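You operate a simulated robot arm through the tools that you are given. There is no shell and no other tool. Be economical: measure what you need, move in short steps, check, and stop when the job is done.

You are at the controls of a simulated robot arm. One attempt, no reset.

TASK
Take the teal slide from the oak bench and leave it on the blue plate. Then open the low right drawer, put the blue-capped bottle in the inside of the low right drawer, then shut the drawer. Then take the teal card and put it in the blue tray. Then take the teal basket and leave it on the purple tray. Then take the short bottle and put it on the tiled bench. Then take the code card and put it on top of the white box. Do these in the order given. Set down upright: blue-capped bottle, teal basket, short bottle.

It is judged by the outcome, as a careful person would: the job done as asked, and still so three seconds after it is handed in. It fails if anything else is knocked over, pushed out of place, dropped, spilled or broken.

THE ROBOT
A 6-joint arm with a two-finger gripper on a trunk, on a base that drives. Base frame: it is fixed to the floor where the robot stands at the start and does not move with it; the origin is under the middle of the robot, x ahead of it, y to its left, z up. Lengths are in m, angles in rad, forces in N, time in s.
With the tool pointing down near the work surface it reaches from about 0.16 to 0.62 m from the robot's upright axis, wherever it stands. Its first joint turns from -2.897 to 2.897 rad. Places, roughly: blue plate (13x9x3 cm) [0.9, 1.3, 0.9]; blue tray (26x18x4 cm) [0.7, -0.9, 0.9]; blue-capped bottle [0.5, -0.25, 1]; code card [-4.75, 7, 1]; inside of the low right drawer [1.7, -0.4, 0.1]; low right drawer [1.8, -0.4, 0.2]; purple tray (22x19x3 cm) [-3.9, 4.9, 0.9]; short bottle (5x5x10 cm) [-3.9, 7.4, 0.9]; teal basket (13x11x11 cm) [-3.9, 4.3, 0.9]; teal card [0.5, -0.75, 1]; teal slide (8x4x2 cm) [0.5, 0.1, 0.9]; tiled bench [-2.1, 7.1, 0.9]; white box (10x12x8 cm) [-3.9, 7.7, 0.9]. Payload 2.45 kg.
The TCP is the grasp point between the finger pads, 0.026 m short of the fingertips. In the tool frame z runs along the fingers and y along their closing line. The gripper opens to 0.096 m. The gripper's body begins 0.069 m behind the TCP.
Orientation is that of the tool frame in the base frame, as a unit quaternion [x, y, z, w]. With the fingers straight down and closing along the base's y, the tool's x points along the base's -x, its y along +y and its z along -z.

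THE INTERFACE
- The arm moves only by the tool move_arm. Its argument "commands" is a list of rows, each a list of 7 numbers: the shift along the tool's x, y, z in units of 40 mm (1.0 is 40 mm), then the turn, a rotation vector about the tool's x, y, z in units of 4 degrees (1.0 is 4 degrees), then the gripper command, from -1 (fully open) to 1 (shut), values between in proportion. In form: [[tx, ty, tz, rx, ry, rz, hand], ...]. A call has 1 to 8 rows; each row shifts and turns the commanded pose from where the row before left it, along the tool's axes as they then stand. A call with a number of a shift or a turn outside -1 to 1 is refused whole. A row lasts 0.2 s, in which the tool goes at most 0.05 m and 0.15 rad; a call with a longer step from one row to the next is refused whole, and so is a gripper value outside its range. A pose out of reach is approached as far as the arm can. The call stops where the force on the tool passes 40 N (or 10 N more than at its start, if that is more) or the arm is blocked; 0.2 s more then pass. Each finger halts on what it meets, pressing with about 32 N; the grip force reading is that of the motor and also rises with nothing between the fingers. The clock runs only during rows and for 0.2 s after the last one: add rows that do not move to give the fingers time. The reply holds the time, the measured pose of the TCP, the force on the tool along the base axes, the opening and the grip force, in the units named above and with some noise, with the torque about the TCP (base axes, N m) and any sound that the robot's microphone picked up.
- Cameras (640 x 400 px; columns grow to the right, rows downward): "scene" is now at [0.0151, 0.1042, 1.1435]; the picture's right is [-0.57, -0.82, 0.00], its down [-0.27, 0.19, -0.94] and it looks along [0.78, -0.54, -0.33] (base axes); focal length 278 px, centre (320, 200). "wrist" rides on the gripper at [0.082, 0.003, -0.098] in the tool frame; the picture's right is [-0.04, 1.00, 0.00], its down [-0.73, -0.03, -0.68] and it looks along [-0.68, -0.03, 0.73] (tool axes); focal length 256 px, centre (320, 200). There is no depth. A picture from a camera that has moved, and an enlarged one, comes with that camera's place and axes in the base frame and with its lens.
- snapshot(camera): a new picture of that camera. It takes no simulated time.
- slide_trunk(by): slides the trunk up (or, below 0, down) by that many m; the arm and the scene camera ride with it, the base frame stays. It gives what a move gives, with no picture.
- base_move(legs): drives the robot by 1 to 6 legs, each [ahead, turn to the left] in m and rad, along the robot's own axes; the way and the turn of a leg run together, so that a leg with both is an arc; at most 1.5 m and 3.142 rad a leg. The arm and the cameras ride along, it lands a little off, and it stops where it bumps. It gives what a move gives.
- pan_tilt(pan, tilt): turns the head with the scene camera to pan (to the left, within 2.705 rad either way) and tilt (down, from -0.506 to 1.204), counted from straight ahead of the robot. It gives what a move gives.
- close_up(camera, box): a new picture of the part [left, top, right, bottom] of that camera's present view, enlarged. It takes no simulated time.
- hand_in(): hands the job in; it is judged then, once.

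Go step by step. Nothing tells you exact positions but the pictures and the camera data: compare them with the known pose of the tool, close in by small moves and look again before you grip or let go. The budget is 207 turns and 200 pictures, counting those below and the enlarged ones. Unless the task says otherwise, let go and move clear before handing in, and close with one line.

The tools are called after "Request:" by a JSON object that holds its "fn" and its "kwargs". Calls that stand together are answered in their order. move_arm: Moves the arm, as the interface text tells. Its arguments: {"type":"object","properties":{"commands":{"type":"array","items":{"type":"array","items":{"type":"number"}}}},"required":["commands"]} The other tools are called the same way: slide_trunk (by) slides the trunk up or down; base_move (legs) drives the base; pan_tilt (pan, tilt) turns the head that bears the scene camera; snapshot (camera) takes a picture; close_up (camera, box) takes an enlarged picture of a part of a camera's view; hand_in () hands the job in.

At the start:

```text
t: 0.0
tcp_pos: [0.3399, -0.2977, 1.0]
orientation: [0.0, 1.0, 0.0, -0.001]
contact_force: [-0.5, 0.4, 0.2]
moment: [-0.01, 0.02, 0.02]
finger_gap: 0.0959
grasp_force: 0.2
trunk travel left (down, up): [-0.15, 0.0]
robot x, y, heading: [0.0023, 0.0055, 0.001]
head pan, tilt: [-0.606, 0.337]
```

scene: 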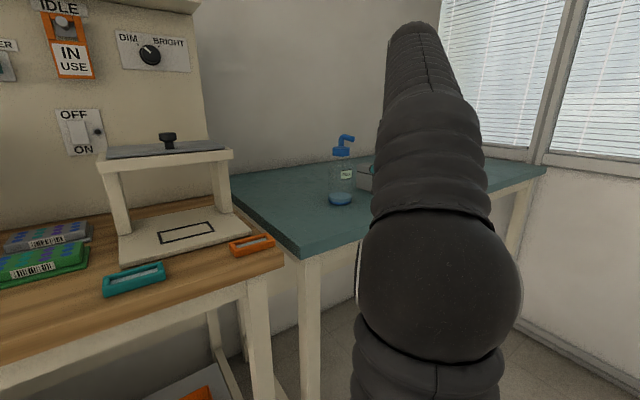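
wrist: 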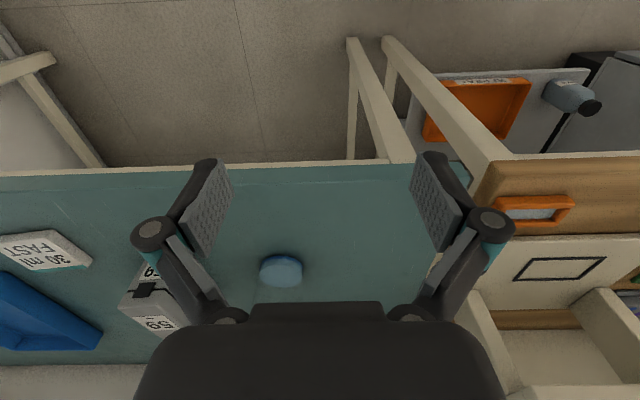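

I see the oak bench at left with the teal slide near (0.45, 0.13), and the teal bench ahead right. I'll look around with the head before moving.

Request:
{"fn": "pan_tilt", "kwargs": {"pan": 0.5, "tilt": 0.5}}

Request:
{"fn": "snapshot", "kwargs": {"camera": "scene"}}

Request:
{"fn": "pan_tilt", "kwargs": {"pan": 1.3, "tilt": 0.4}}

Request:
{"fn": "snapshot", "kwargs": {"camera": "scene"}}

Request:
{"fn": "pan_tilt", "kwargs": {"pan": -1.3, "tilt": 0.5}}

Request:
{"fn": "snapshot", "kwargs": {"camera": "scene"}}

Request:
{"fn": "pan_tilt", "kwargs": {"pan": -0.1, "tilt": 0.6}}

Request:
{"fn": "snapshot", "kwargs": {"camera": "scene"}}

```text
t: 1.3
tcp_pos: [0.3377, -0.2971, 0.9991]
orientation: [0.001, 1.0, -0.001, 0.001]
contact_force: [-0.8, -0.5, 0.6]
moment: [-0.01, 0.0, 0.0]
finger_gap: 0.0961
grasp_force: 0.0
trunk travel left (down, up): [-0.15, 0.0]
robot x, y, heading: [-0.0004, 0.0001, 0.004]
head pan, tilt: [0.499, 0.499]
```

```text
197 pictures are left
camera scene: at [0.0184, 0.2008, 1.1285], right [0.48, -0.88, 0.0], down [-0.42, -0.23, -0.88], along [0.77, 0.42, -0.48], focal length 278 px, centre (320, 200)
```

scene: 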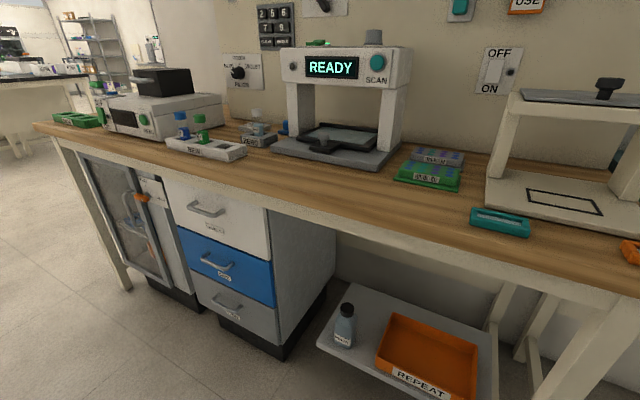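

```text
t: 2.5
tcp_pos: [0.3388, -0.2969, 0.9993]
orientation: [0.0, 1.0, 0.001, 0.0]
contact_force: [0.6, 0.2, 0.0]
moment: [-0.02, 0.01, 0.01]
finger_gap: 0.0958
grasp_force: 0.0
trunk travel left (down, up): [-0.15, 0.0]
robot x, y, heading: [0.0, -0.0021, -0.002]
head pan, tilt: [1.3, 0.4]
```

```text
196 pictures are left
camera scene: at [-0.0366, 0.2466, 1.1376], right [0.96, -0.27, 0.0], down [-0.1, -0.38, -0.92], along [0.25, 0.89, -0.39], focal length 278 px, centre (320, 200)
```

scene: 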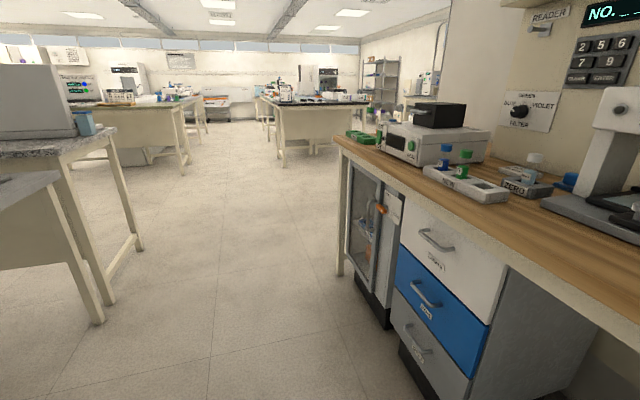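

```text
t: 4.8
tcp_pos: [0.3375, -0.2964, 1.0001]
orientation: [0.001, 1.0, 0.0, 0.001]
contact_force: [0.8, 0.8, 0.6]
moment: [0.01, 0.05, 0.01]
finger_gap: 0.0961
grasp_force: 0.0
trunk travel left (down, up): [-0.15, 0.0]
robot x, y, heading: [0.0, -0.0009, 0.002]
head pan, tilt: [-1.3, 0.499]
```

```text
195 pictures are left
camera scene: at [-0.0371, 0.0697, 1.1285], right [-0.96, -0.27, 0.0], down [-0.13, 0.46, -0.88], along [0.23, -0.85, -0.48], focal length 278 px, centre (320, 200)
```

scene: 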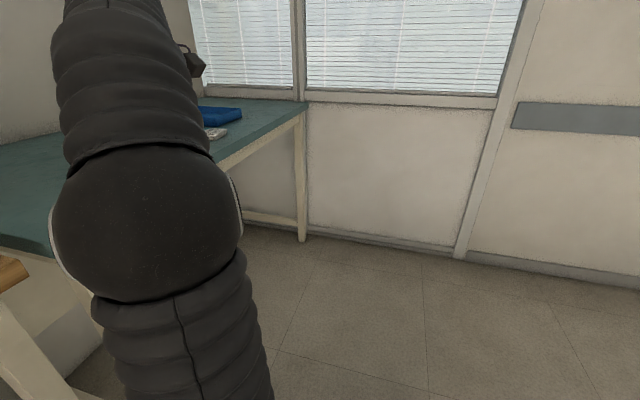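

```text
t: 6.2
tcp_pos: [0.3393, -0.2977, 0.9997]
orientation: [0.0, 1.0, 0.0, 0.0]
contact_force: [-0.1, 1.3, 0.1]
moment: [0.01, -0.02, 0.01]
finger_gap: 0.0961
grasp_force: 0.1
trunk travel left (down, up): [-0.15, 0.0]
robot x, y, heading: [0.0002, 0.0018, 0.003]
head pan, tilt: [-0.099, 0.6]
```

```text
194 pictures are left
camera scene: at [0.0265, 0.1485, 1.1194], right [-0.1, -0.99, 0.0], down [-0.56, 0.06, -0.83], along [0.82, -0.08, -0.56], focal length 278 px, centre (320, 200)
```

scene: 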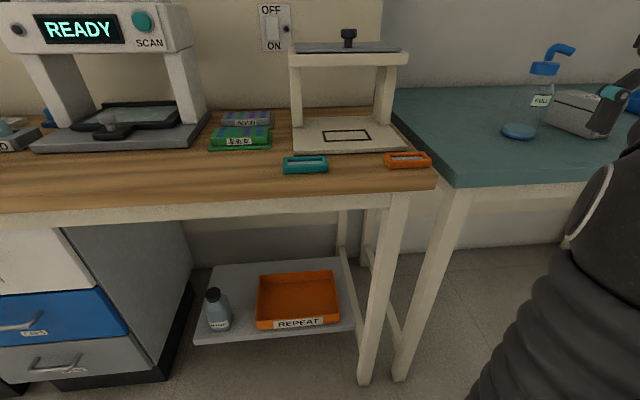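

The slide is near (0.453, 0.132). I'll move the arm over it at safe height, turning the tool so the fingers close along x.

Request:
{"fn": "move_arm", "kwargs": {"commands": [[0, 1, 0, 0, 0, 1, -1], [0, 1, 0, 0, 0, 1, -1], [0, 1, 0, 0, 0, 1, -1], [0, 1, 0, 0, 0, 1, -1], [0, 1, 0, 0, 0, 1, -1], [0, 1, 0, 0, 0, 1, -1], [0, 1, 0, 0, 0, 1, -1], [0, 1, 0, 0, 0, 1, -1]]}}

```text
t: 8.0
tcp_pos: [0.4153, 0.0119, 0.9996]
orientation: [0.277, 0.961, 0.0, 0.0]
contact_force: [-0.3, -0.7, -0.1]
moment: [0.04, -0.08, -0.05]
finger_gap: 0.0959
grasp_force: 0.0
trunk travel left (down, up): [-0.15, 0.0]
robot x, y, heading: [0.0011, 0.0002, 0.003]
head pan, tilt: [-0.099, 0.6]
```

Shifts rode with the turning tool; I'm at (0.415, 0.012), turned 32°. I'll continue the turn, then close in on the slide.

Request:
{"fn": "move_arm", "kwargs": {"commands": [[0, 1, 0, 0, 0, 1, -1], [0, 1, 0, 0, 0, 1, -1], [0, 0, 0, 0, 0, 1, -1], [0, 0, 0, 0, 0, 1, -1], [0, 0, 0, 0, 0, 1, -1], [0, 0, 0, 0, 0, 1, -1], [0, 0, 0, 0, 0, 1, -1], [0, 0, 0, 0, 0, 1, -1]]}}

Request:
{"fn": "move_arm", "kwargs": {"commands": [[0, 0, 0, 0, 0, 1, -1], [0, 0, 0, 0, 0, 1, -1], [0, 0, 0, 0, 0, 1, -1], [0, 0, 0, 0, 0, 1, -1], [0, 0, 0, 0, 0, 1, -1], [0, 0, 0, 0, 0, 1, -1], [0, 0, 0, 0, 0, 0.5, -1]]}}

Request:
{"fn": "snapshot", "kwargs": {"camera": "wrist"}}

Request:
{"fn": "snapshot", "kwargs": {"camera": "scene"}}

```text
t: 9.8
tcp_pos: [0.4583, 0.076, 0.9986]
orientation: [0.531, 0.848, 0.0, 0.0]
contact_force: [0.2, -0.3, 0.0]
moment: [0.0, 0.01, 0.0]
finger_gap: 0.0959
grasp_force: 0.2
trunk travel left (down, up): [-0.15, 0.0]
robot x, y, heading: [0.0007, -0.0016, -0.002]
head pan, tilt: [-0.099, 0.6]
```

```text
t: 11.4
tcp_pos: [0.4603, 0.076, 0.9989]
orientation: [0.708, 0.707, 0.0, 0.0]
contact_force: [0.1, 0.1, -1.2]
moment: [0.01, 0.0, -0.02]
finger_gap: 0.096
grasp_force: 0.0
trunk travel left (down, up): [-0.15, 0.0]
robot x, y, heading: [-0.0026, -0.0008, -0.002]
head pan, tilt: [-0.099, 0.6]
```

```text
193 pictures are left
camera wrist: at [0.4618, 0.1565, 1.0993], right [1.0, -0.04, 0.0], down [-0.03, -0.73, 0.68], along [-0.03, -0.68, -0.73], focal length 256 px, centre (320, 200)
```

wrist: 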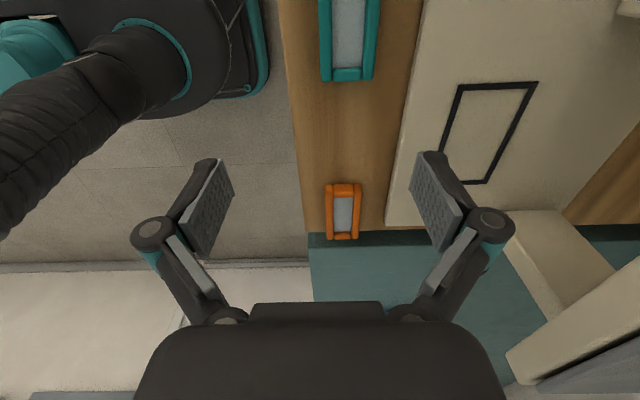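

```text
192 pictures are left
camera scene: at [0.0265, 0.1487, 1.1194], right [-0.1, -1.0, 0.0], down [-0.56, 0.06, -0.83], along [0.82, -0.08, -0.56], focal length 278 px, centre (320, 200)
```

scene: 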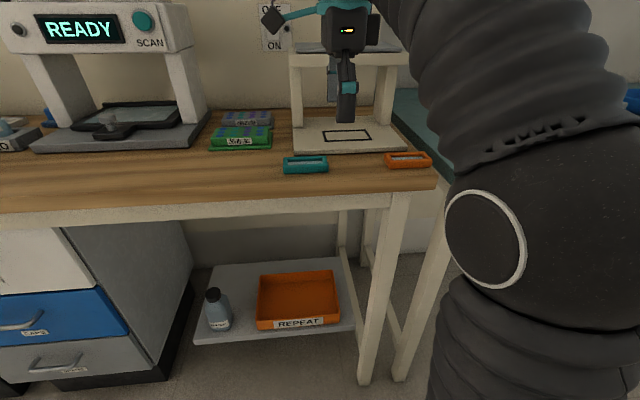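

From both cameras I put the slide at about (0.480, 0.129) with top near z 0.886. I'll move above it and lower part way, then look.

Request:
{"fn": "move_arm", "kwargs": {"commands": [[0.7, 0.25, 0, 0, 0, 0, -1], [0.65, 0.25, 0, 0, 0, 0, -1], [0, 0, 0.8, 0, 0, 0, -1], [0, 0, 0.8, 0, 0, 0, -1], [0, 0, 0, 0, 0, 0, -1]]}}

Request:
{"fn": "snapshot", "kwargs": {"camera": "wrist"}}

Request:
{"fn": "snapshot", "kwargs": {"camera": "scene"}}

```text
t: 12.6
tcp_pos: [0.4808, 0.1313, 0.9318]
orientation: [0.707, 0.708, 0.001, 0.0]
contact_force: [-0.6, 0.0, 0.2]
moment: [0.04, 0.01, -0.02]
finger_gap: 0.0959
grasp_force: 0.1
trunk travel left (down, up): [-0.15, 0.0]
robot x, y, heading: [0.0012, 0.0008, -0.004]
head pan, tilt: [-0.099, 0.6]
```

```text
191 pictures are left
camera wrist: at [0.4841, 0.2127, 1.0317], right [1.0, -0.04, 0.0], down [-0.03, -0.73, 0.68], along [-0.03, -0.68, -0.73], focal length 256 px, centre (320, 200)
```

wrist: 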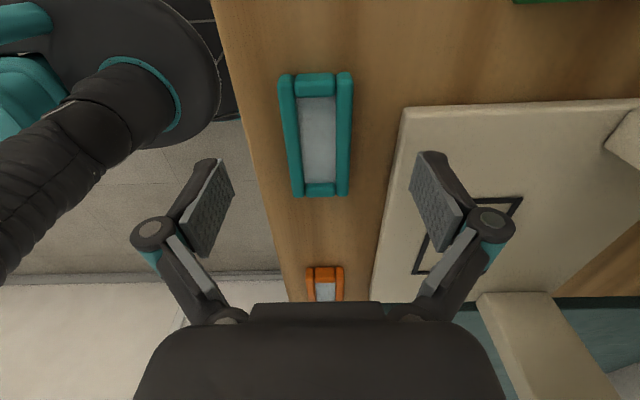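

```text
190 pictures are left
camera scene: at [0.0265, 0.1487, 1.1194], right [-0.1, -1.0, 0.0], down [-0.56, 0.06, -0.83], along [0.82, -0.08, -0.56], focal length 278 px, centre (320, 200)
```

scene: 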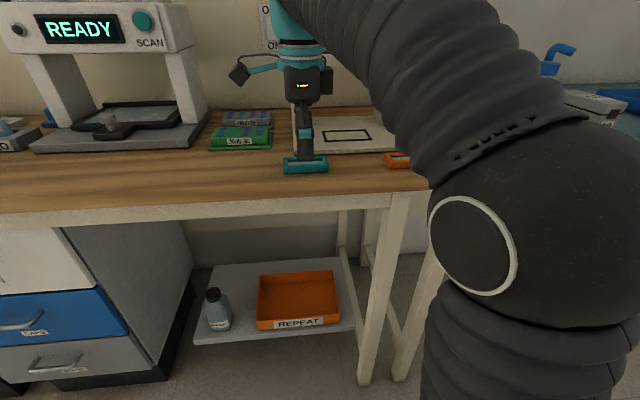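

The slide sits between the fingers, centre about (0.479, 0.131). I'll descend gently and look before closing.

Request:
{"fn": "move_arm", "kwargs": {"commands": [[0, 0, 0.45, 0, 0, 0, -1], [0, 0, 0.4, 0, 0, 0, -1], [0, 0, 0, 0, 0, 0, -1]]}}

Request:
{"fn": "close_up", "kwargs": {"camera": "scene", "box": [240, 110, 380, 200]}}

```text
t: 13.5
tcp_pos: [0.4823, 0.1323, 0.9033]
orientation: [0.707, 0.707, 0.007, 0.006]
contact_force: [3.0, 0.8, 11.9]
moment: [-0.02, -0.74, 0.05]
finger_gap: 0.0963
grasp_force: 0.1
trunk travel left (down, up): [-0.15, 0.0]
robot x, y, heading: [-0.0051, -0.0041, -0.005]
head pan, tilt: [-0.099, 0.6]
stopped in row 3: the force on the tool passed its limit at 43 N (the readings are from after the stop); the commanded pose is now the measured one
```

```text
4.44 times, centred on (310, 155) of scene
camera zoom: at [0.0263, 0.1487, 1.1192], right [-0.1, -1.0, 0.0], down [-0.56, 0.06, -0.83], along [0.82, -0.08, -0.56], focal length 1237 px, centre (364, 400)
```

zoom: 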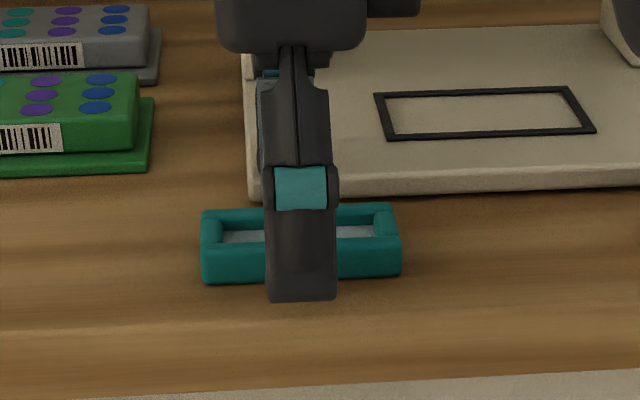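

The far finger touched the white stand's base plate (edge near x 0.533). I'll rise, narrow the opening to 6 cm, and go down again.

Request:
{"fn": "move_arm", "kwargs": {"commands": [[0, -0.05, -0.6, 0, 0, 0, -1], [0, 0, 0, 0, 0, 0, -0.2], [0, 0, 0, 0, 0, 0, -0.2]]}}

Request:
{"fn": "snapshot", "kwargs": {"camera": "wrist"}}

```text
t: 14.3
tcp_pos: [0.4804, 0.1322, 0.9269]
orientation: [0.707, 0.707, 0.003, 0.002]
contact_force: [-0.3, -0.2, -0.6]
moment: [0.0, 0.05, -0.02]
finger_gap: 0.0575
grasp_force: 0.0
trunk travel left (down, up): [-0.15, 0.0]
robot x, y, heading: [-0.0007, -0.0018, -0.004]
head pan, tilt: [-0.099, 0.6]
```

```text
188 pictures are left
camera wrist: at [0.4818, 0.2127, 1.026], right [1.0, -0.04, 0.01], down [-0.04, -0.74, 0.68], along [-0.02, -0.68, -0.74], focal length 256 px, centre (320, 200)
```

wrist: 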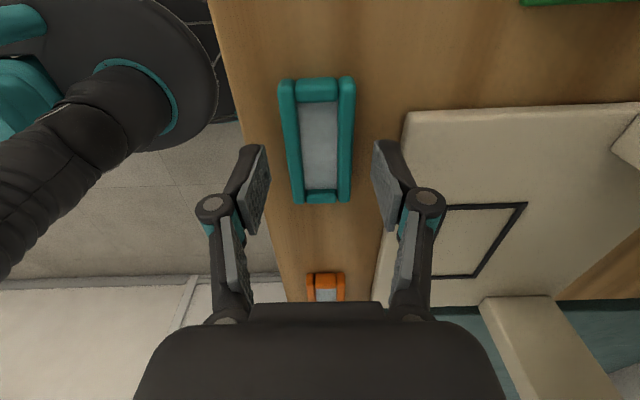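

The slide is centred between the narrowed fingers, clear of the plate. Descending to about z 0.895.

Request:
{"fn": "move_arm", "kwargs": {"commands": [[0, 0, 0.4, 0, 0, 0, -0.2], [0, 0, 0.25, 0, 0, 0, -0.2], [0, 0, 0.15, 0, 0, 0, -0.2], [0, 0, 0, 0, 0, 0, -0.2]]}}

Request:
{"fn": "close_up", "kwargs": {"camera": "scene", "box": [240, 110, 380, 200]}}

```text
t: 15.1
tcp_pos: [0.4773, 0.1302, 0.9063]
orientation: [0.707, 0.707, 0.014, 0.008]
contact_force: [-16.7, -0.9, 48.5]
moment: [-0.33, 1.41, -0.07]
finger_gap: 0.0392
grasp_force: 43.6
trunk travel left (down, up): [-0.15, 0.0]
robot x, y, heading: [-0.0004, -0.0011, 0.003]
head pan, tilt: [-0.099, 0.6]
stopped in row 4: the force on the tool passed its limit at 57 N (the readings are from after the stop); the commanded pose is now the measured one
```

```text
4.44 times, centred on (310, 155) of scene
camera zoom: at [0.0236, 0.1482, 1.1204], right [-0.1, -1.0, 0.0], down [-0.56, 0.06, -0.83], along [0.82, -0.08, -0.56], focal length 1237 px, centre (364, 400)
```

zoom: 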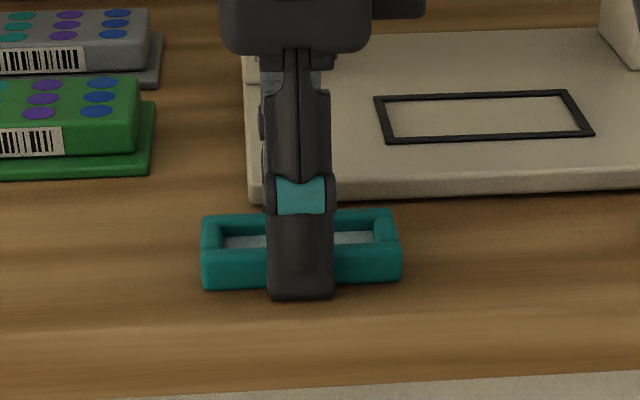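

The fingertips are on the bench (surface near z 0.879) and the fingers already meet the slide's sides. I'll lift 3 mm and close.

Request:
{"fn": "move_arm", "kwargs": {"commands": [[0, 0, -0.08, 0, 0, 0, -0.2], [0, 0, 0, 0, 0, 0, 0.4], [0, 0, 0, 0, 0, 0, 1], [0, 0, 0, 0, 0, 0, 1]]}}

Request:
{"fn": "snapshot", "kwargs": {"camera": "wrist"}}

```text
t: 16.1
tcp_pos: [0.4776, 0.1296, 0.9055]
orientation: [0.706, 0.708, 0.013, 0.007]
contact_force: [-18.8, 0.3, 56.4]
moment: [-0.36, 1.93, -0.1]
finger_gap: 0.0394
grasp_force: 32.2
trunk travel left (down, up): [-0.15, 0.0]
robot x, y, heading: [0.0019, 0.0034, -0.004]
head pan, tilt: [-0.099, 0.6]
```

```text
186 pictures are left
camera wrist: at [0.4781, 0.2112, 1.0063], right [1.0, -0.04, 0.03], down [-0.05, -0.74, 0.67], along [-0.01, -0.67, -0.74], focal length 256 px, centre (320, 200)
```

wrist: 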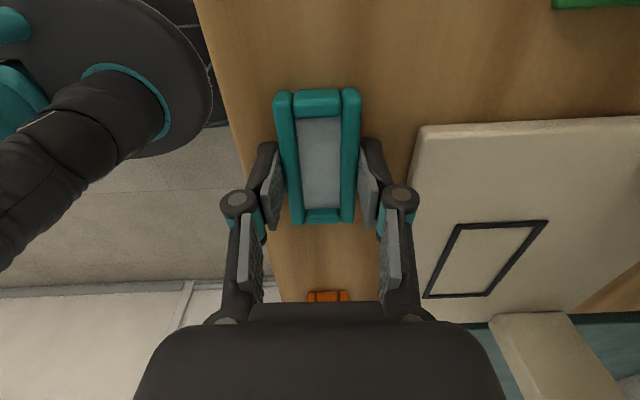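

The slide is gripped. I'll lift it slowly.

Request:
{"fn": "move_arm", "kwargs": {"commands": [[0, 0, -0.2, 0, 0, 0, 1], [0, 0, -0.5, 0, 0, 0, 1], [0, 0, -1, 0, 0, 0, 1], [0, 0, -1, 0, 0, 0, 1]]}}

Request:
{"fn": "snapshot", "kwargs": {"camera": "wrist"}}

Request:
{"fn": "snapshot", "kwargs": {"camera": "scene"}}

```text
t: 17.1
tcp_pos: [0.4787, 0.1285, 1.0051]
orientation: [0.707, 0.707, 0.011, 0.006]
contact_force: [-0.2, 0.1, -0.1]
moment: [0.02, 0.01, 0.0]
finger_gap: 0.0
grasp_force: 28.5
out of reach, approached as far as the arm can: row 4
trunk travel left (down, up): [-0.15, 0.0]
robot x, y, heading: [0.0008, 0.0008, -0.008]
head pan, tilt: [-0.099, 0.6]
```

```text
185 pictures are left
camera wrist: at [0.4785, 0.2086, 1.1059], right [1.0, -0.04, 0.02], down [-0.05, -0.74, 0.67], along [-0.01, -0.67, -0.74], focal length 256 px, centre (320, 200)
```

wrist: 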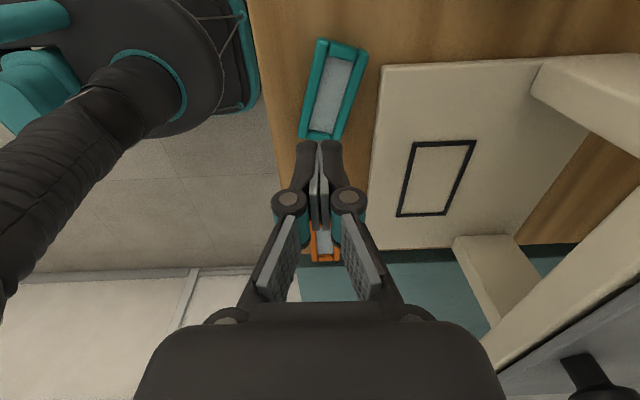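

```text
184 pictures are left
camera scene: at [0.0265, 0.1488, 1.1193], right [-0.1, -1.0, 0.0], down [-0.56, 0.06, -0.83], along [0.82, -0.08, -0.56], focal length 278 px, centre (320, 200)
```

scene: 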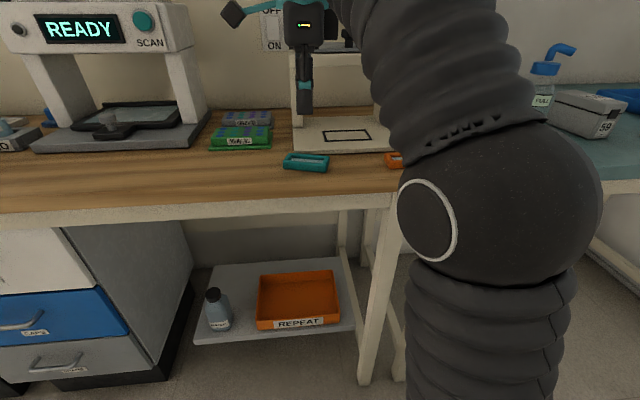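

The slide slipped and stayed on the bench, turned about 13°. The gripper's tips extend as they close, so I was pressing on the bench. I'll re-align, go less deep, and check.

Request:
{"fn": "move_arm", "kwargs": {"commands": [[0, 0.2, 0, 0.34, -0.1, 1, -0.08], [0.08, 0.06, 0.3, 0, 0, 1, -0.08], [0, 0, 0.6, 0, 0, 1, -0.08], [0, 0, 0.9, 0, 0, 0.4, -0.08], [0, 0, 0, 0, 0, 0, -0.08]]}}

Request:
{"fn": "snapshot", "kwargs": {"camera": "wrist"}}

```text
t: 18.3
tcp_pos: [0.4854, 0.1329, 0.9201]
orientation: [0.786, 0.618, -0.003, -0.002]
contact_force: [-0.3, 0.2, 0.5]
moment: [0.01, 0.04, 0.01]
finger_gap: 0.0516
grasp_force: 0.1
out of reach, approached as far as the arm can: row 1
trunk travel left (down, up): [-0.15, 0.0]
robot x, y, heading: [0.0066, -0.0008, -0.001]
head pan, tilt: [-0.099, 0.6]
```

```text
183 pictures are left
camera wrist: at [0.5069, 0.2097, 1.0206], right [0.96, -0.27, 0.0], down [-0.2, -0.71, 0.68], along [-0.19, -0.65, -0.73], focal length 256 px, centre (320, 200)
```

wrist: 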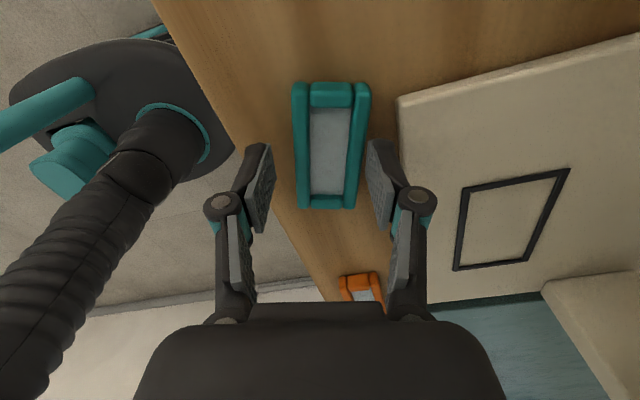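

The slide is about 5 mm to the right of the finger centre. I'll shift, lower to z ≈0.910 and grip.

Request:
{"fn": "move_arm", "kwargs": {"commands": [[0.05, 0.13, 0, 0, 0, 0, -0.08], [0, 0, 0.22, 0, 0, 0, -0.08], [0, 0, 0, 0, 0, 0, -0.08]]}}

Request:
{"fn": "snapshot", "kwargs": {"camera": "wrist"}}

Request:
{"fn": "close_up", "kwargs": {"camera": "scene", "box": [240, 110, 380, 200]}}

```text
t: 19.1
tcp_pos: [0.4898, 0.1313, 0.9132]
orientation: [0.785, 0.619, 0.0, 0.0]
contact_force: [2.9, 3.1, 16.6]
moment: [0.11, -0.69, 0.11]
finger_gap: 0.0579
grasp_force: 4.2
trunk travel left (down, up): [-0.15, 0.0]
robot x, y, heading: [0.0013, 0.0006, -0.001]
head pan, tilt: [-0.099, 0.6]
```

```text
182 pictures are left
camera wrist: at [0.5123, 0.2098, 1.0131], right [0.96, -0.27, 0.0], down [-0.2, -0.71, 0.68], along [-0.18, -0.65, -0.73], focal length 256 px, centre (320, 200)
```

wrist: 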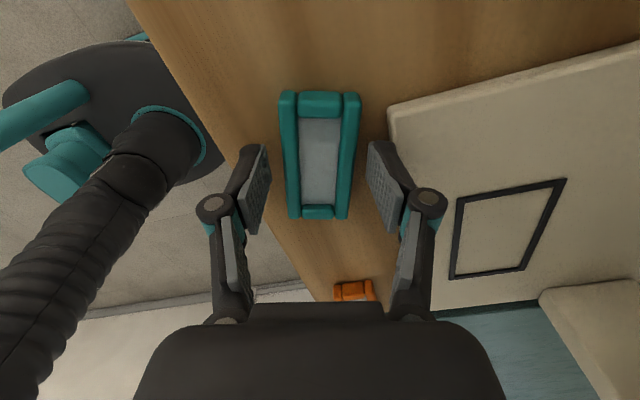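

```text
4.44 times, centred on (310, 155) of scene
camera zoom: at [0.0261, 0.1488, 1.1196], right [-0.1, -1.0, 0.0], down [-0.56, 0.06, -0.83], along [0.82, -0.08, -0.56], focal length 1237 px, centre (364, 400)
```

zoom: 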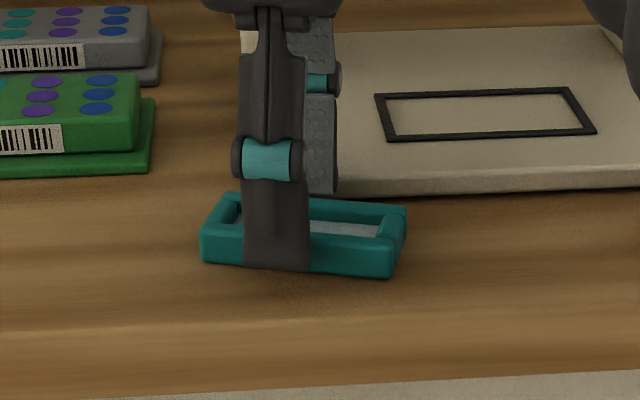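

The far finger is catching the stand's plate edge. I'll rise, narrow to ~4.8 cm, shift 3 mm toward me and descend again.

Request:
{"fn": "move_arm", "kwargs": {"commands": [[0, 0, -0.4, 0, 0, 0, 0], [0, -0.1, 0, 0, 0, 0, 0], [0, 0, 0, 0, 0, 0, 0], [0, 0, 0.42, 0, 0, 0, 0], [0, 0, 0, 0, 0, 0, 0]]}}

Request:
{"fn": "snapshot", "kwargs": {"camera": "wrist"}}

Request:
{"fn": "close_up", "kwargs": {"camera": "scene", "box": [240, 110, 380, 200]}}

```text
t: 20.3
tcp_pos: [0.4855, 0.1346, 0.9121]
orientation: [0.786, 0.618, -0.002, -0.002]
contact_force: [3.2, -0.2, 5.6]
moment: [-0.01, -0.13, -0.03]
finger_gap: 0.0551
grasp_force: 1.8
trunk travel left (down, up): [-0.15, 0.0]
robot x, y, heading: [0.0037, 0.0041, -0.003]
head pan, tilt: [-0.099, 0.6]
```

```text
180 pictures are left
camera wrist: at [0.5085, 0.2116, 1.0109], right [0.96, -0.27, 0.0], down [-0.2, -0.71, 0.68], along [-0.19, -0.65, -0.73], focal length 256 px, centre (320, 200)
```

wrist: 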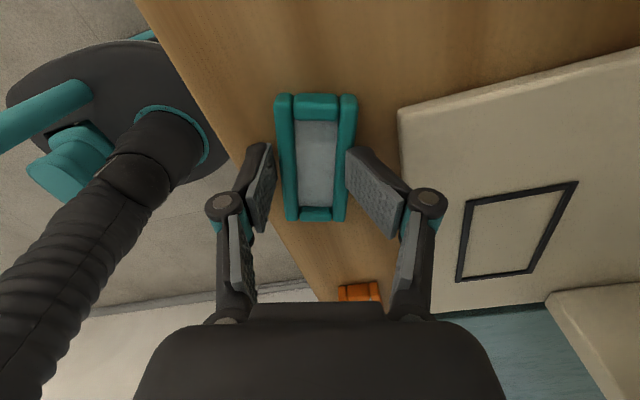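

```text
4.44 times, centred on (310, 155) of scene
camera zoom: at [0.0266, 0.1487, 1.1193], right [-0.1, -1.0, 0.0], down [-0.56, 0.06, -0.83], along [0.82, -0.08, -0.56], focal length 1237 px, centre (364, 400)
```

zoom: 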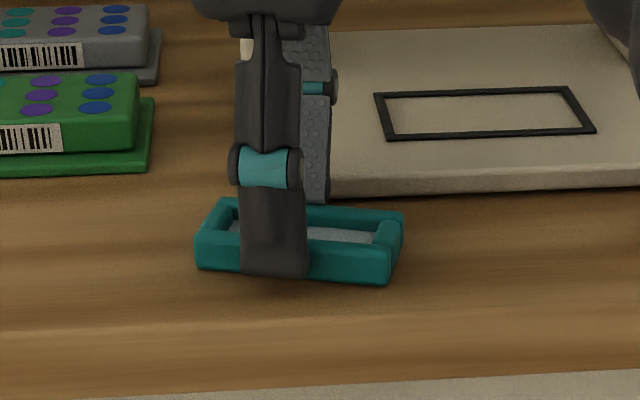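

The finger tip is sitting against the slide's far rim, having nudged it slightly away from the plate. I'll rise, open slightly to 5.4 cm and come down again.

Request:
{"fn": "move_arm", "kwargs": {"commands": [[0, 0, -0.5, 0, 0, 0, -0.15], [0, 0.03, 0, 0, 0, 0, -0.15], [0, 0, 0, 0, 0, 0, -0.15]]}}

Request:
{"fn": "snapshot", "kwargs": {"camera": "wrist"}}

```text
t: 21.1
tcp_pos: [0.4866, 0.1346, 0.9325]
orientation: [0.785, 0.619, -0.002, -0.001]
contact_force: [0.8, -0.4, -0.2]
moment: [0.0, 0.02, -0.01]
finger_gap: 0.0553
grasp_force: 0.0
trunk travel left (down, up): [-0.15, 0.0]
robot x, y, heading: [0.0016, -0.0002, 0.003]
head pan, tilt: [-0.099, 0.6]
```

```text
178 pictures are left
camera wrist: at [0.5097, 0.2128, 1.0315], right [0.96, -0.27, 0.0], down [-0.2, -0.71, 0.68], along [-0.19, -0.65, -0.73], focal length 256 px, centre (320, 200)
```

wrist: 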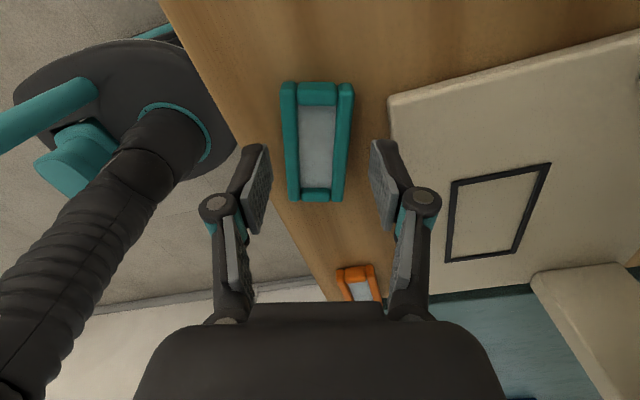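

The slide is centred now. Descending to z ≈0.911 and closing.

Request:
{"fn": "move_arm", "kwargs": {"commands": [[0, 0, 0.3, 0, 0, 0, -0.15], [0, 0, 0.22, 0, 0, 0, -0.15], [0, 0, 0, 0, 0, 0, -0.15]]}}

Request:
{"fn": "snapshot", "kwargs": {"camera": "wrist"}}

```text
t: 21.9
tcp_pos: [0.4883, 0.1337, 0.9115]
orientation: [0.785, 0.619, -0.001, -0.002]
contact_force: [0.1, 0.4, 0.1]
moment: [0.05, -0.02, 0.03]
finger_gap: 0.0553
grasp_force: 0.1
trunk travel left (down, up): [-0.15, 0.0]
robot x, y, heading: [0.0011, -0.0012, -0.001]
head pan, tilt: [-0.099, 0.6]
```

```text
177 pictures are left
camera wrist: at [0.5101, 0.2117, 1.0107], right [0.96, -0.27, 0.0], down [-0.2, -0.71, 0.68], along [-0.19, -0.65, -0.73], focal length 256 px, centre (320, 200)
```

wrist: 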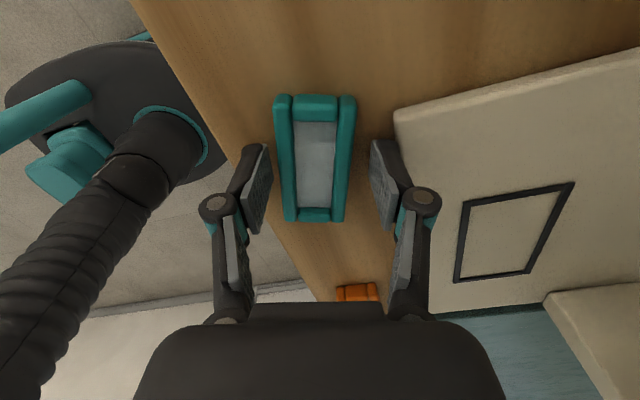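

No contact and the slide is between the fingers. Closing now, then a small lift.

Request:
{"fn": "move_arm", "kwargs": {"commands": [[0, 0, 0.05, 0, 0, 0, 0.1], [0, 0, 0, 0, 0, 0, 0.5], [0, 0, 0, 0, 0, 0, 1], [0, 0, 0, 0, 0, 0, 1]]}}

Request:
{"fn": "snapshot", "kwargs": {"camera": "wrist"}}

```text
t: 22.9
tcp_pos: [0.4872, 0.1343, 0.9096]
orientation: [0.785, 0.619, -0.001, -0.001]
contact_force: [-0.7, 0.1, 1.2]
moment: [0.07, -0.04, 0.02]
finger_gap: 0.0391
grasp_force: 31.9
trunk travel left (down, up): [-0.15, 0.0]
robot x, y, heading: [0.001, -0.0, -0.007]
head pan, tilt: [-0.099, 0.6]
```

```text
176 pictures are left
camera wrist: at [0.5098, 0.2117, 1.0096], right [0.96, -0.27, 0.0], down [-0.2, -0.71, 0.68], along [-0.19, -0.65, -0.73], focal length 256 px, centre (320, 200)
```

wrist: 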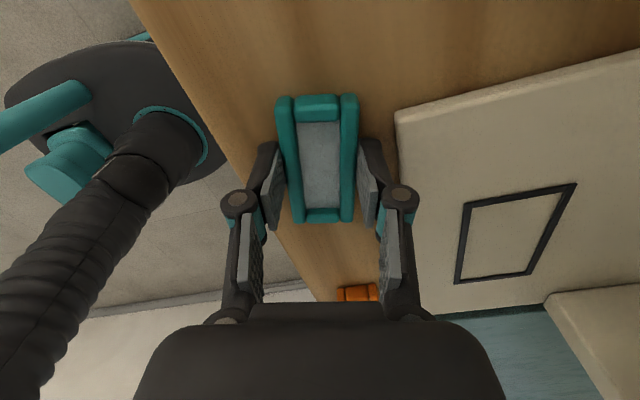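

Gripped at 39 mm with no bench load. Lifting.

Request:
{"fn": "move_arm", "kwargs": {"commands": [[0, 0, -0.3, 0, 0, 0, 1], [0, 0, -0.5, 0, 0, 0, 1], [0, 0, -0.7, 0, 0, 0, 1], [0, 0, 0, 0, 0, 0, 1]]}}

Request:
{"fn": "snapshot", "kwargs": {"camera": "wrist"}}

Request:
{"fn": "pan_tilt", "kwargs": {"pan": 0.9, "tilt": 0.3}}

Request:
{"fn": "snapshot", "kwargs": {"camera": "scene"}}

```text
t: 23.9
tcp_pos: [0.4856, 0.1352, 0.9715]
orientation: [0.786, 0.619, -0.002, 0.0]
contact_force: [0.3, 0.3, -0.1]
moment: [-0.01, -0.02, 0.02]
finger_gap: 0.0387
grasp_force: 31.8
trunk travel left (down, up): [-0.15, 0.0]
robot x, y, heading: [0.0005, 0.0001, -0.001]
head pan, tilt: [-0.099, 0.6]
```

```text
175 pictures are left
camera wrist: at [0.5086, 0.213, 1.0712], right [0.96, -0.27, 0.0], down [-0.2, -0.71, 0.68], along [-0.19, -0.65, -0.73], focal length 256 px, centre (320, 200)
```

wrist: 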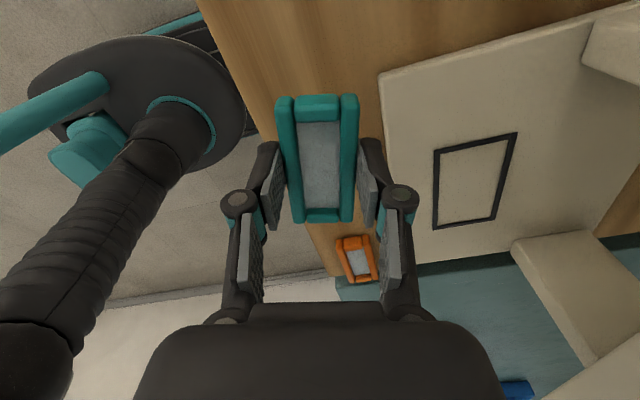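

```text
t: 25.2
tcp_pos: [0.4864, 0.1354, 0.9716]
orientation: [0.786, 0.619, -0.001, -0.002]
contact_force: [0.2, 0.2, -0.1]
moment: [-0.02, -0.02, -0.02]
finger_gap: 0.039
grasp_force: 32.0
trunk travel left (down, up): [-0.15, 0.0]
robot x, y, heading: [0.0015, -0.0011, 0.0]
head pan, tilt: [0.901, 0.3]
```

```text
174 pictures are left
camera scene: at [-0.0033, 0.2307, 1.1468], right [0.78, -0.62, 0.0], down [-0.18, -0.23, -0.96], along [0.59, 0.75, -0.3], focal length 278 px, centre (320, 200)
```

scene: 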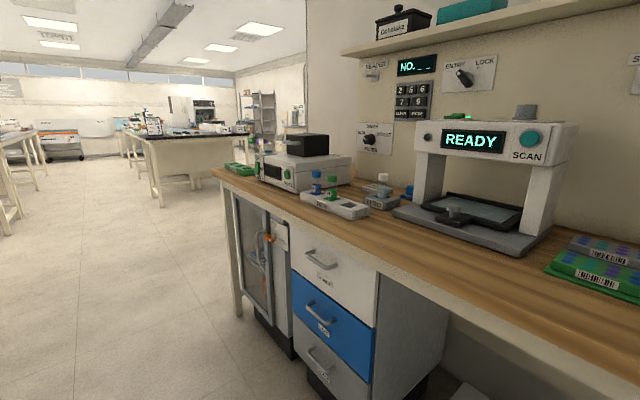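

The slide is held firmly. The plate at (0.9, 1.3) is hidden behind the instrument, so I'll tuck the arm in and drive along the bench to look.

Request:
{"fn": "move_arm", "kwargs": {"commands": [[-0.6, -0.7, -0.2, 0, 0, 0, 1], [-0.6, -0.7, -0.2, 0, 0, 0, 1], [-0.6, -0.7, -0.2, 0, 0, 0, 1], [-0.6, -0.7, 0, 0, 0, 0, 1], [-0.6, -0.7, 0, 0, 0, 0, 1]]}}

Request:
{"fn": "base_move", "kwargs": {"legs": [[0, 1.5708], [0.9, 0]]}}

Request:
{"fn": "pan_tilt", "kwargs": {"pan": -1.0, "tilt": 0.4}}

Request:
{"fn": "snapshot", "kwargs": {"camera": "scene"}}

```text
t: 26.4
tcp_pos: [0.3235, 0.0516, 0.9926]
orientation: [0.785, 0.619, -0.002, -0.001]
contact_force: [0.3, -0.2, -1.2]
moment: [-0.03, 0.05, 0.0]
finger_gap: 0.0386
grasp_force: 32.2
trunk travel left (down, up): [-0.15, 0.0]
robot x, y, heading: [-0.0038, 0.0001, 0.001]
head pan, tilt: [0.901, 0.3]
```

```text
t: 34.9
tcp_pos: [-0.023, 1.2147, 0.9932]
orientation: [0.131, 0.991, -0.002, -0.001]
contact_force: [0.1, -0.1, 0.7]
moment: [0.02, 0.0, -0.02]
finger_gap: 0.039
grasp_force: 32.0
trunk travel left (down, up): [-0.15, 0.0]
robot x, y, heading: [0.0174, 0.8897, 1.546]
head pan, tilt: [0.901, 0.3]
```

```text
t: 36.7
tcp_pos: [-0.0223, 1.2155, 0.9937]
orientation: [0.131, 0.991, -0.002, -0.001]
contact_force: [0.1, -0.9, -0.8]
moment: [0.01, -0.02, -0.02]
finger_gap: 0.039
grasp_force: 31.9
trunk travel left (down, up): [-0.15, 0.0]
robot x, y, heading: [0.0153, 0.8896, 1.538]
head pan, tilt: [-1.0, 0.4]
```

```text
173 pictures are left
camera scene: at [-0.0617, 0.8824, 1.1376], right [0.52, -0.86, 0.0], down [-0.33, -0.2, -0.92], along [0.79, 0.48, -0.39], focal length 278 px, centre (320, 200)
```

scene: 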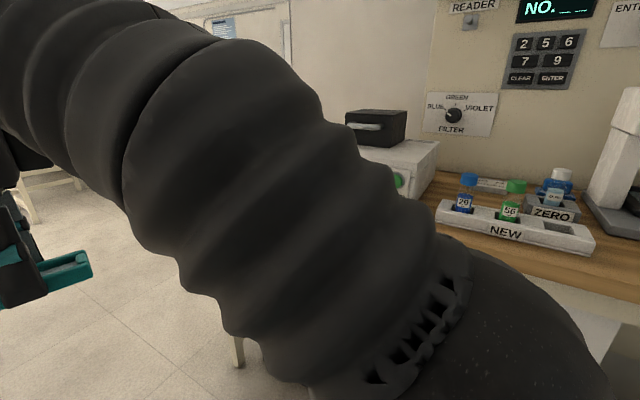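

The arm blocks much of the view. I'll zoom on the tube rack, then drive on a bit to look behind the instrument.

Request:
{"fn": "close_up", "kwargs": {"camera": "scene", "box": [340, 90, 640, 280]}}

Request:
{"fn": "base_move", "kwargs": {"legs": [[0.55, 0]]}}

Request:
{"fn": "pan_tilt", "kwargs": {"pan": -1.6, "tilt": 0.35}}

Request:
{"fn": "snapshot", "kwargs": {"camera": "scene"}}

```text
2.11 times, centred on (490, 185) of scene
camera zoom: at [-0.0617, 0.8824, 1.1376], right [0.52, -0.86, 0.0], down [-0.33, -0.2, -0.92], along [0.79, 0.48, -0.39], focal length 586 px, centre (-38, 232)
```

zoom: 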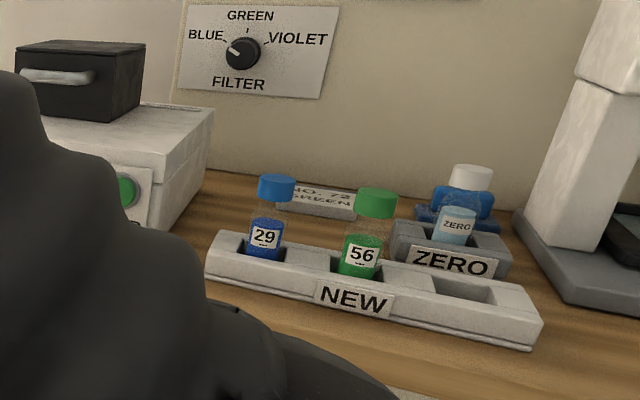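

```text
t: 39.9
tcp_pos: [0.0006, 1.7584, 0.9925]
orientation: [0.139, 0.99, -0.002, -0.001]
contact_force: [0.4, -0.4, -0.5]
moment: [0.01, -0.01, -0.02]
finger_gap: 0.039
grasp_force: 32.3
trunk travel left (down, up): [-0.15, 0.0]
robot x, y, heading: [0.0383, 1.4309, 1.527]
head pan, tilt: [-1.0, 0.4]
```

```text
t: 40.9
tcp_pos: [0.0004, 1.7584, 0.9922]
orientation: [0.14, 0.99, -0.001, 0.001]
contact_force: [-0.8, -0.3, -0.9]
moment: [-0.02, 0.03, 0.03]
finger_gap: 0.0389
grasp_force: 31.5
trunk travel left (down, up): [-0.15, 0.0]
robot x, y, heading: [0.0374, 1.435, 1.529]
head pan, tilt: [-1.6, 0.351]
```

```text
171 pictures are left
camera scene: at [-0.0298, 1.3733, 1.1422], right [-0.07, -1.0, 0.0], down [-0.34, 0.02, -0.94], along [0.94, -0.07, -0.34], focal length 278 px, centre (320, 200)
```

scene: 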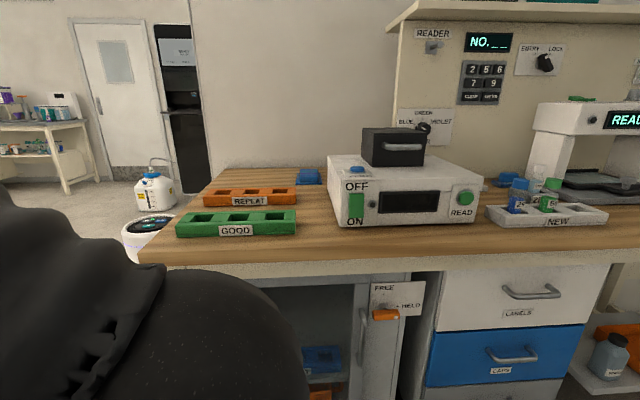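

The blue plate shows at pixel (308,177), i.e. about (0.87, 1.35), left of the instrument. Zooming in.

Request:
{"fn": "close_up", "kwargs": {"camera": "scene", "box": [160, 140, 400, 270]}}

Request:
{"fn": "pan_tilt", "kwargs": {"pan": -2.0, "tilt": 0.9}}

Request:
{"fn": "snapshot", "kwargs": {"camera": "scene"}}

```text
2.67 times, centred on (280, 205) of scene
camera zoom: at [-0.0298, 1.3733, 1.1422], right [-0.07, -1.0, 0.0], down [-0.34, 0.02, -0.94], along [0.94, -0.07, -0.34], focal length 742 px, centre (427, 187)
```

zoom: 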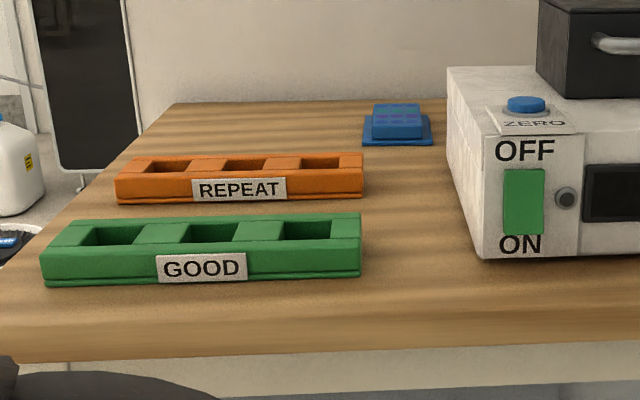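

```text
t: 41.8
tcp_pos: [0.0012, 1.7582, 0.9932]
orientation: [0.139, 0.99, -0.001, -0.001]
contact_force: [0.0, 0.3, -0.1]
moment: [-0.04, 0.01, 0.03]
finger_gap: 0.0387
grasp_force: 32.2
trunk travel left (down, up): [-0.15, 0.0]
robot x, y, heading: [0.0386, 1.4355, 1.526]
head pan, tilt: [-2.0, 0.901]
```

```text
169 pictures are left
camera scene: at [-0.0554, 1.3456, 1.0947], right [-0.45, -0.89, 0.0], down [-0.7, 0.36, -0.62], along [0.55, -0.28, -0.78], focal length 278 px, centre (320, 200)
```

scene: 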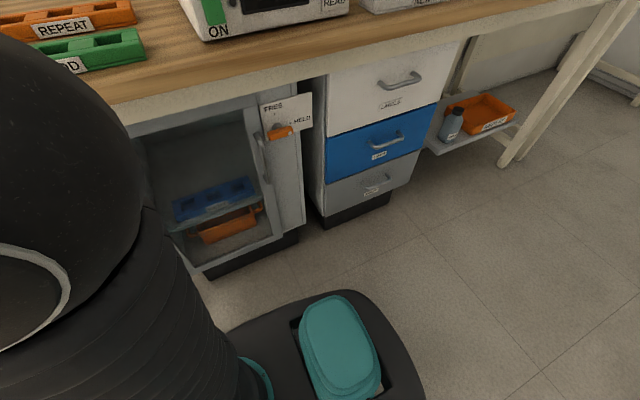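

The plate centre is about (0.90, 1.343), long side along x; the bench end is near y 1.66. Front reach is too far, so I'll drive round to the bench's end and approach from +y. First go ahead and look.

Request:
{"fn": "base_move", "kwargs": {"legs": [[0.8, 0.04], [0, -1.5708]]}}

Request:
{"fn": "pan_tilt", "kwargs": {"pan": -0.5, "tilt": 0.5}}

Request:
{"fn": "snapshot", "kwargs": {"camera": "scene"}}

Request:
{"fn": "pan_tilt", "kwargs": {"pan": 0.5, "tilt": 0.4}}

Request:
{"fn": "snapshot", "kwargs": {"camera": "scene"}}

```text
t: 49.9
tcp_pos: [0.3861, 2.2643, 0.9919]
orientation: [0.794, 0.608, -0.001, -0.001]
contact_force: [0.0, -0.6, -0.3]
moment: [0.02, 0.01, -0.01]
finger_gap: 0.0389
grasp_force: 32.0
trunk travel left (down, up): [-0.15, 0.0]
robot x, y, heading: [0.0654, 2.2209, -0.028]
head pan, tilt: [-2.0, 0.901]
```

```text
t: 51.5
tcp_pos: [0.3865, 2.2657, 0.993]
orientation: [0.794, 0.608, -0.001, -0.001]
contact_force: [0.6, -0.2, -0.7]
moment: [0.01, 0.01, 0.02]
finger_gap: 0.0389
grasp_force: 32.2
trunk travel left (down, up): [-0.15, 0.0]
robot x, y, heading: [0.0629, 2.2207, -0.027]
head pan, tilt: [-0.499, 0.499]
```

```text
168 pictures are left
camera scene: at [0.0829, 2.3346, 1.1285], right [-0.5, -0.86, 0.0], down [-0.41, 0.24, -0.88], along [0.76, -0.44, -0.48], focal length 278 px, centre (320, 200)
```

scene: 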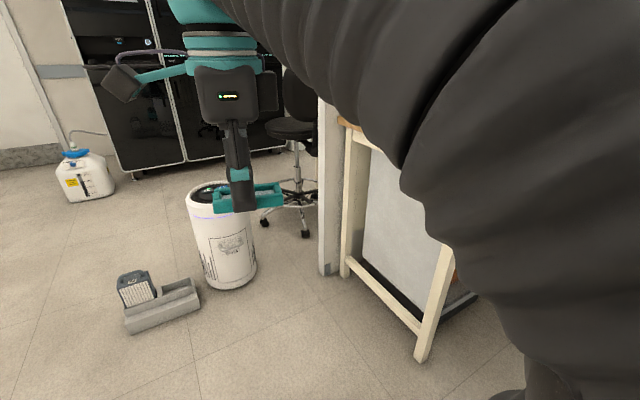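

```text
t: 52.8
tcp_pos: [0.3872, 2.2649, 0.992]
orientation: [0.793, 0.609, -0.001, -0.001]
contact_force: [-0.5, 0.3, 0.1]
moment: [0.01, -0.02, -0.03]
finger_gap: 0.0386
grasp_force: 31.7
trunk travel left (down, up): [-0.15, 0.0]
robot x, y, heading: [0.0622, 2.2267, -0.023]
head pan, tilt: [0.499, 0.4]
```

```text
167 pictures are left
camera scene: at [0.0868, 2.4224, 1.1376], right [0.45, -0.89, 0.0], down [-0.35, -0.18, -0.92], along [0.82, 0.42, -0.39], focal length 278 px, centre (320, 200)
```

scene: 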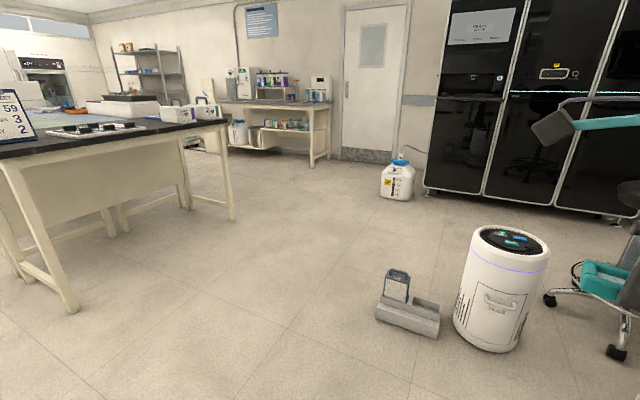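

A white drum stands on the floor at (1.29, 2.21). I'll park parallel to the bench end at about (0.77, 1.92) heading along x, so my side faces the bench.

Request:
{"fn": "base_move", "kwargs": {"legs": [[0, -0.384], [0.4, 0]]}}

Request:
{"fn": "pan_tilt", "kwargs": {"pan": -0.6, "tilt": 0.8}}

Request:
{"fn": "snapshot", "kwargs": {"camera": "scene"}}

```text
t: 56.5
tcp_pos: [0.7514, 1.9818, 0.9931]
orientation: [0.894, 0.449, -0.001, -0.001]
contact_force: [-0.7, -0.1, -0.5]
moment: [-0.01, 0.0, -0.02]
finger_gap: 0.0388
grasp_force: 31.6
trunk travel left (down, up): [-0.15, 0.0]
robot x, y, heading: [0.4377, 2.06, -0.405]
head pan, tilt: [0.499, 0.4]
```

```text
t: 57.8
tcp_pos: [0.7508, 1.981, 0.9925]
orientation: [0.894, 0.448, -0.001, -0.002]
contact_force: [0.2, 0.2, 0.1]
moment: [-0.01, 0.02, -0.01]
finger_gap: 0.0387
grasp_force: 31.9
trunk travel left (down, up): [-0.15, 0.0]
robot x, y, heading: [0.4354, 2.0598, -0.403]
head pan, tilt: [-0.6, 0.799]
```

```text
166 pictures are left
camera scene: at [0.4828, 2.1612, 1.1025], right [-0.84, -0.54, 0.0], down [-0.39, 0.6, -0.7], along [0.37, -0.59, -0.72], focal length 278 px, centre (320, 200)
```

scene: 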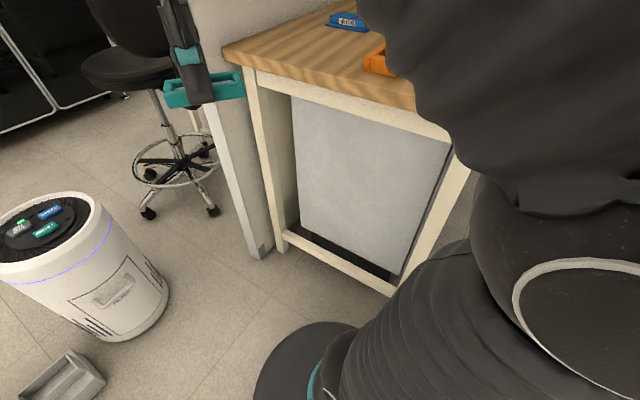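

Path is clear. I'll finish the approach and turn parallel to the bench end.

Request:
{"fn": "base_move", "kwargs": {"legs": [[0.36, 0], [0, 0.4]]}}

Request:
{"fn": "pan_tilt", "kwargs": {"pan": -1.3, "tilt": 0.6}}

Request:
{"fn": "snapshot", "kwargs": {"camera": "scene"}}

```text
t: 60.1
tcp_pos: [1.0552, 1.8522, 0.9933]
orientation: [0.898, 0.44, 0.0, 0.0]
contact_force: [0.0, -1.0, -0.4]
moment: [-0.01, 0.0, 0.02]
finger_gap: 0.0389
grasp_force: 32.5
trunk travel left (down, up): [-0.15, 0.0]
robot x, y, heading: [0.7416, 1.9396, -0.428]
head pan, tilt: [-0.6, 0.799]
stopped in leg 1: the robot was blocked; the commanded pose is now the measured one
```

```text
t: 61.1
tcp_pos: [1.0536, 1.852, 0.993]
orientation: [0.898, 0.44, -0.001, -0.001]
contact_force: [-0.4, 0.2, -0.1]
moment: [0.02, -0.01, -0.01]
finger_gap: 0.0388
grasp_force: 31.9
trunk travel left (down, up): [-0.15, 0.0]
robot x, y, heading: [0.7441, 1.9383, -0.429]
head pan, tilt: [-1.3, 0.6]
```

```text
165 pictures are left
camera scene: at [0.7366, 2.0208, 1.1194], right [-0.99, 0.16, 0.0], down [0.09, 0.56, -0.82], along [-0.13, -0.81, -0.57], focal length 278 px, centre (320, 200)
```

scene: 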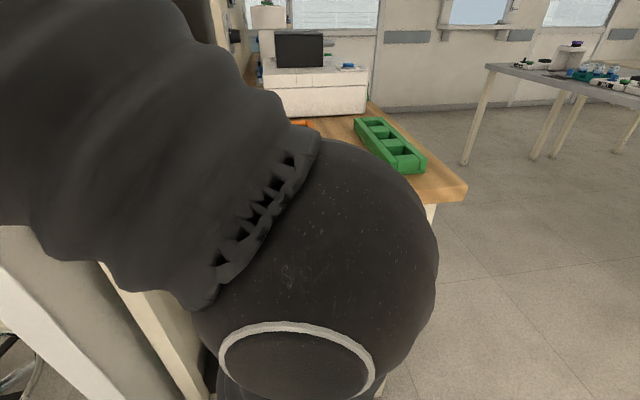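

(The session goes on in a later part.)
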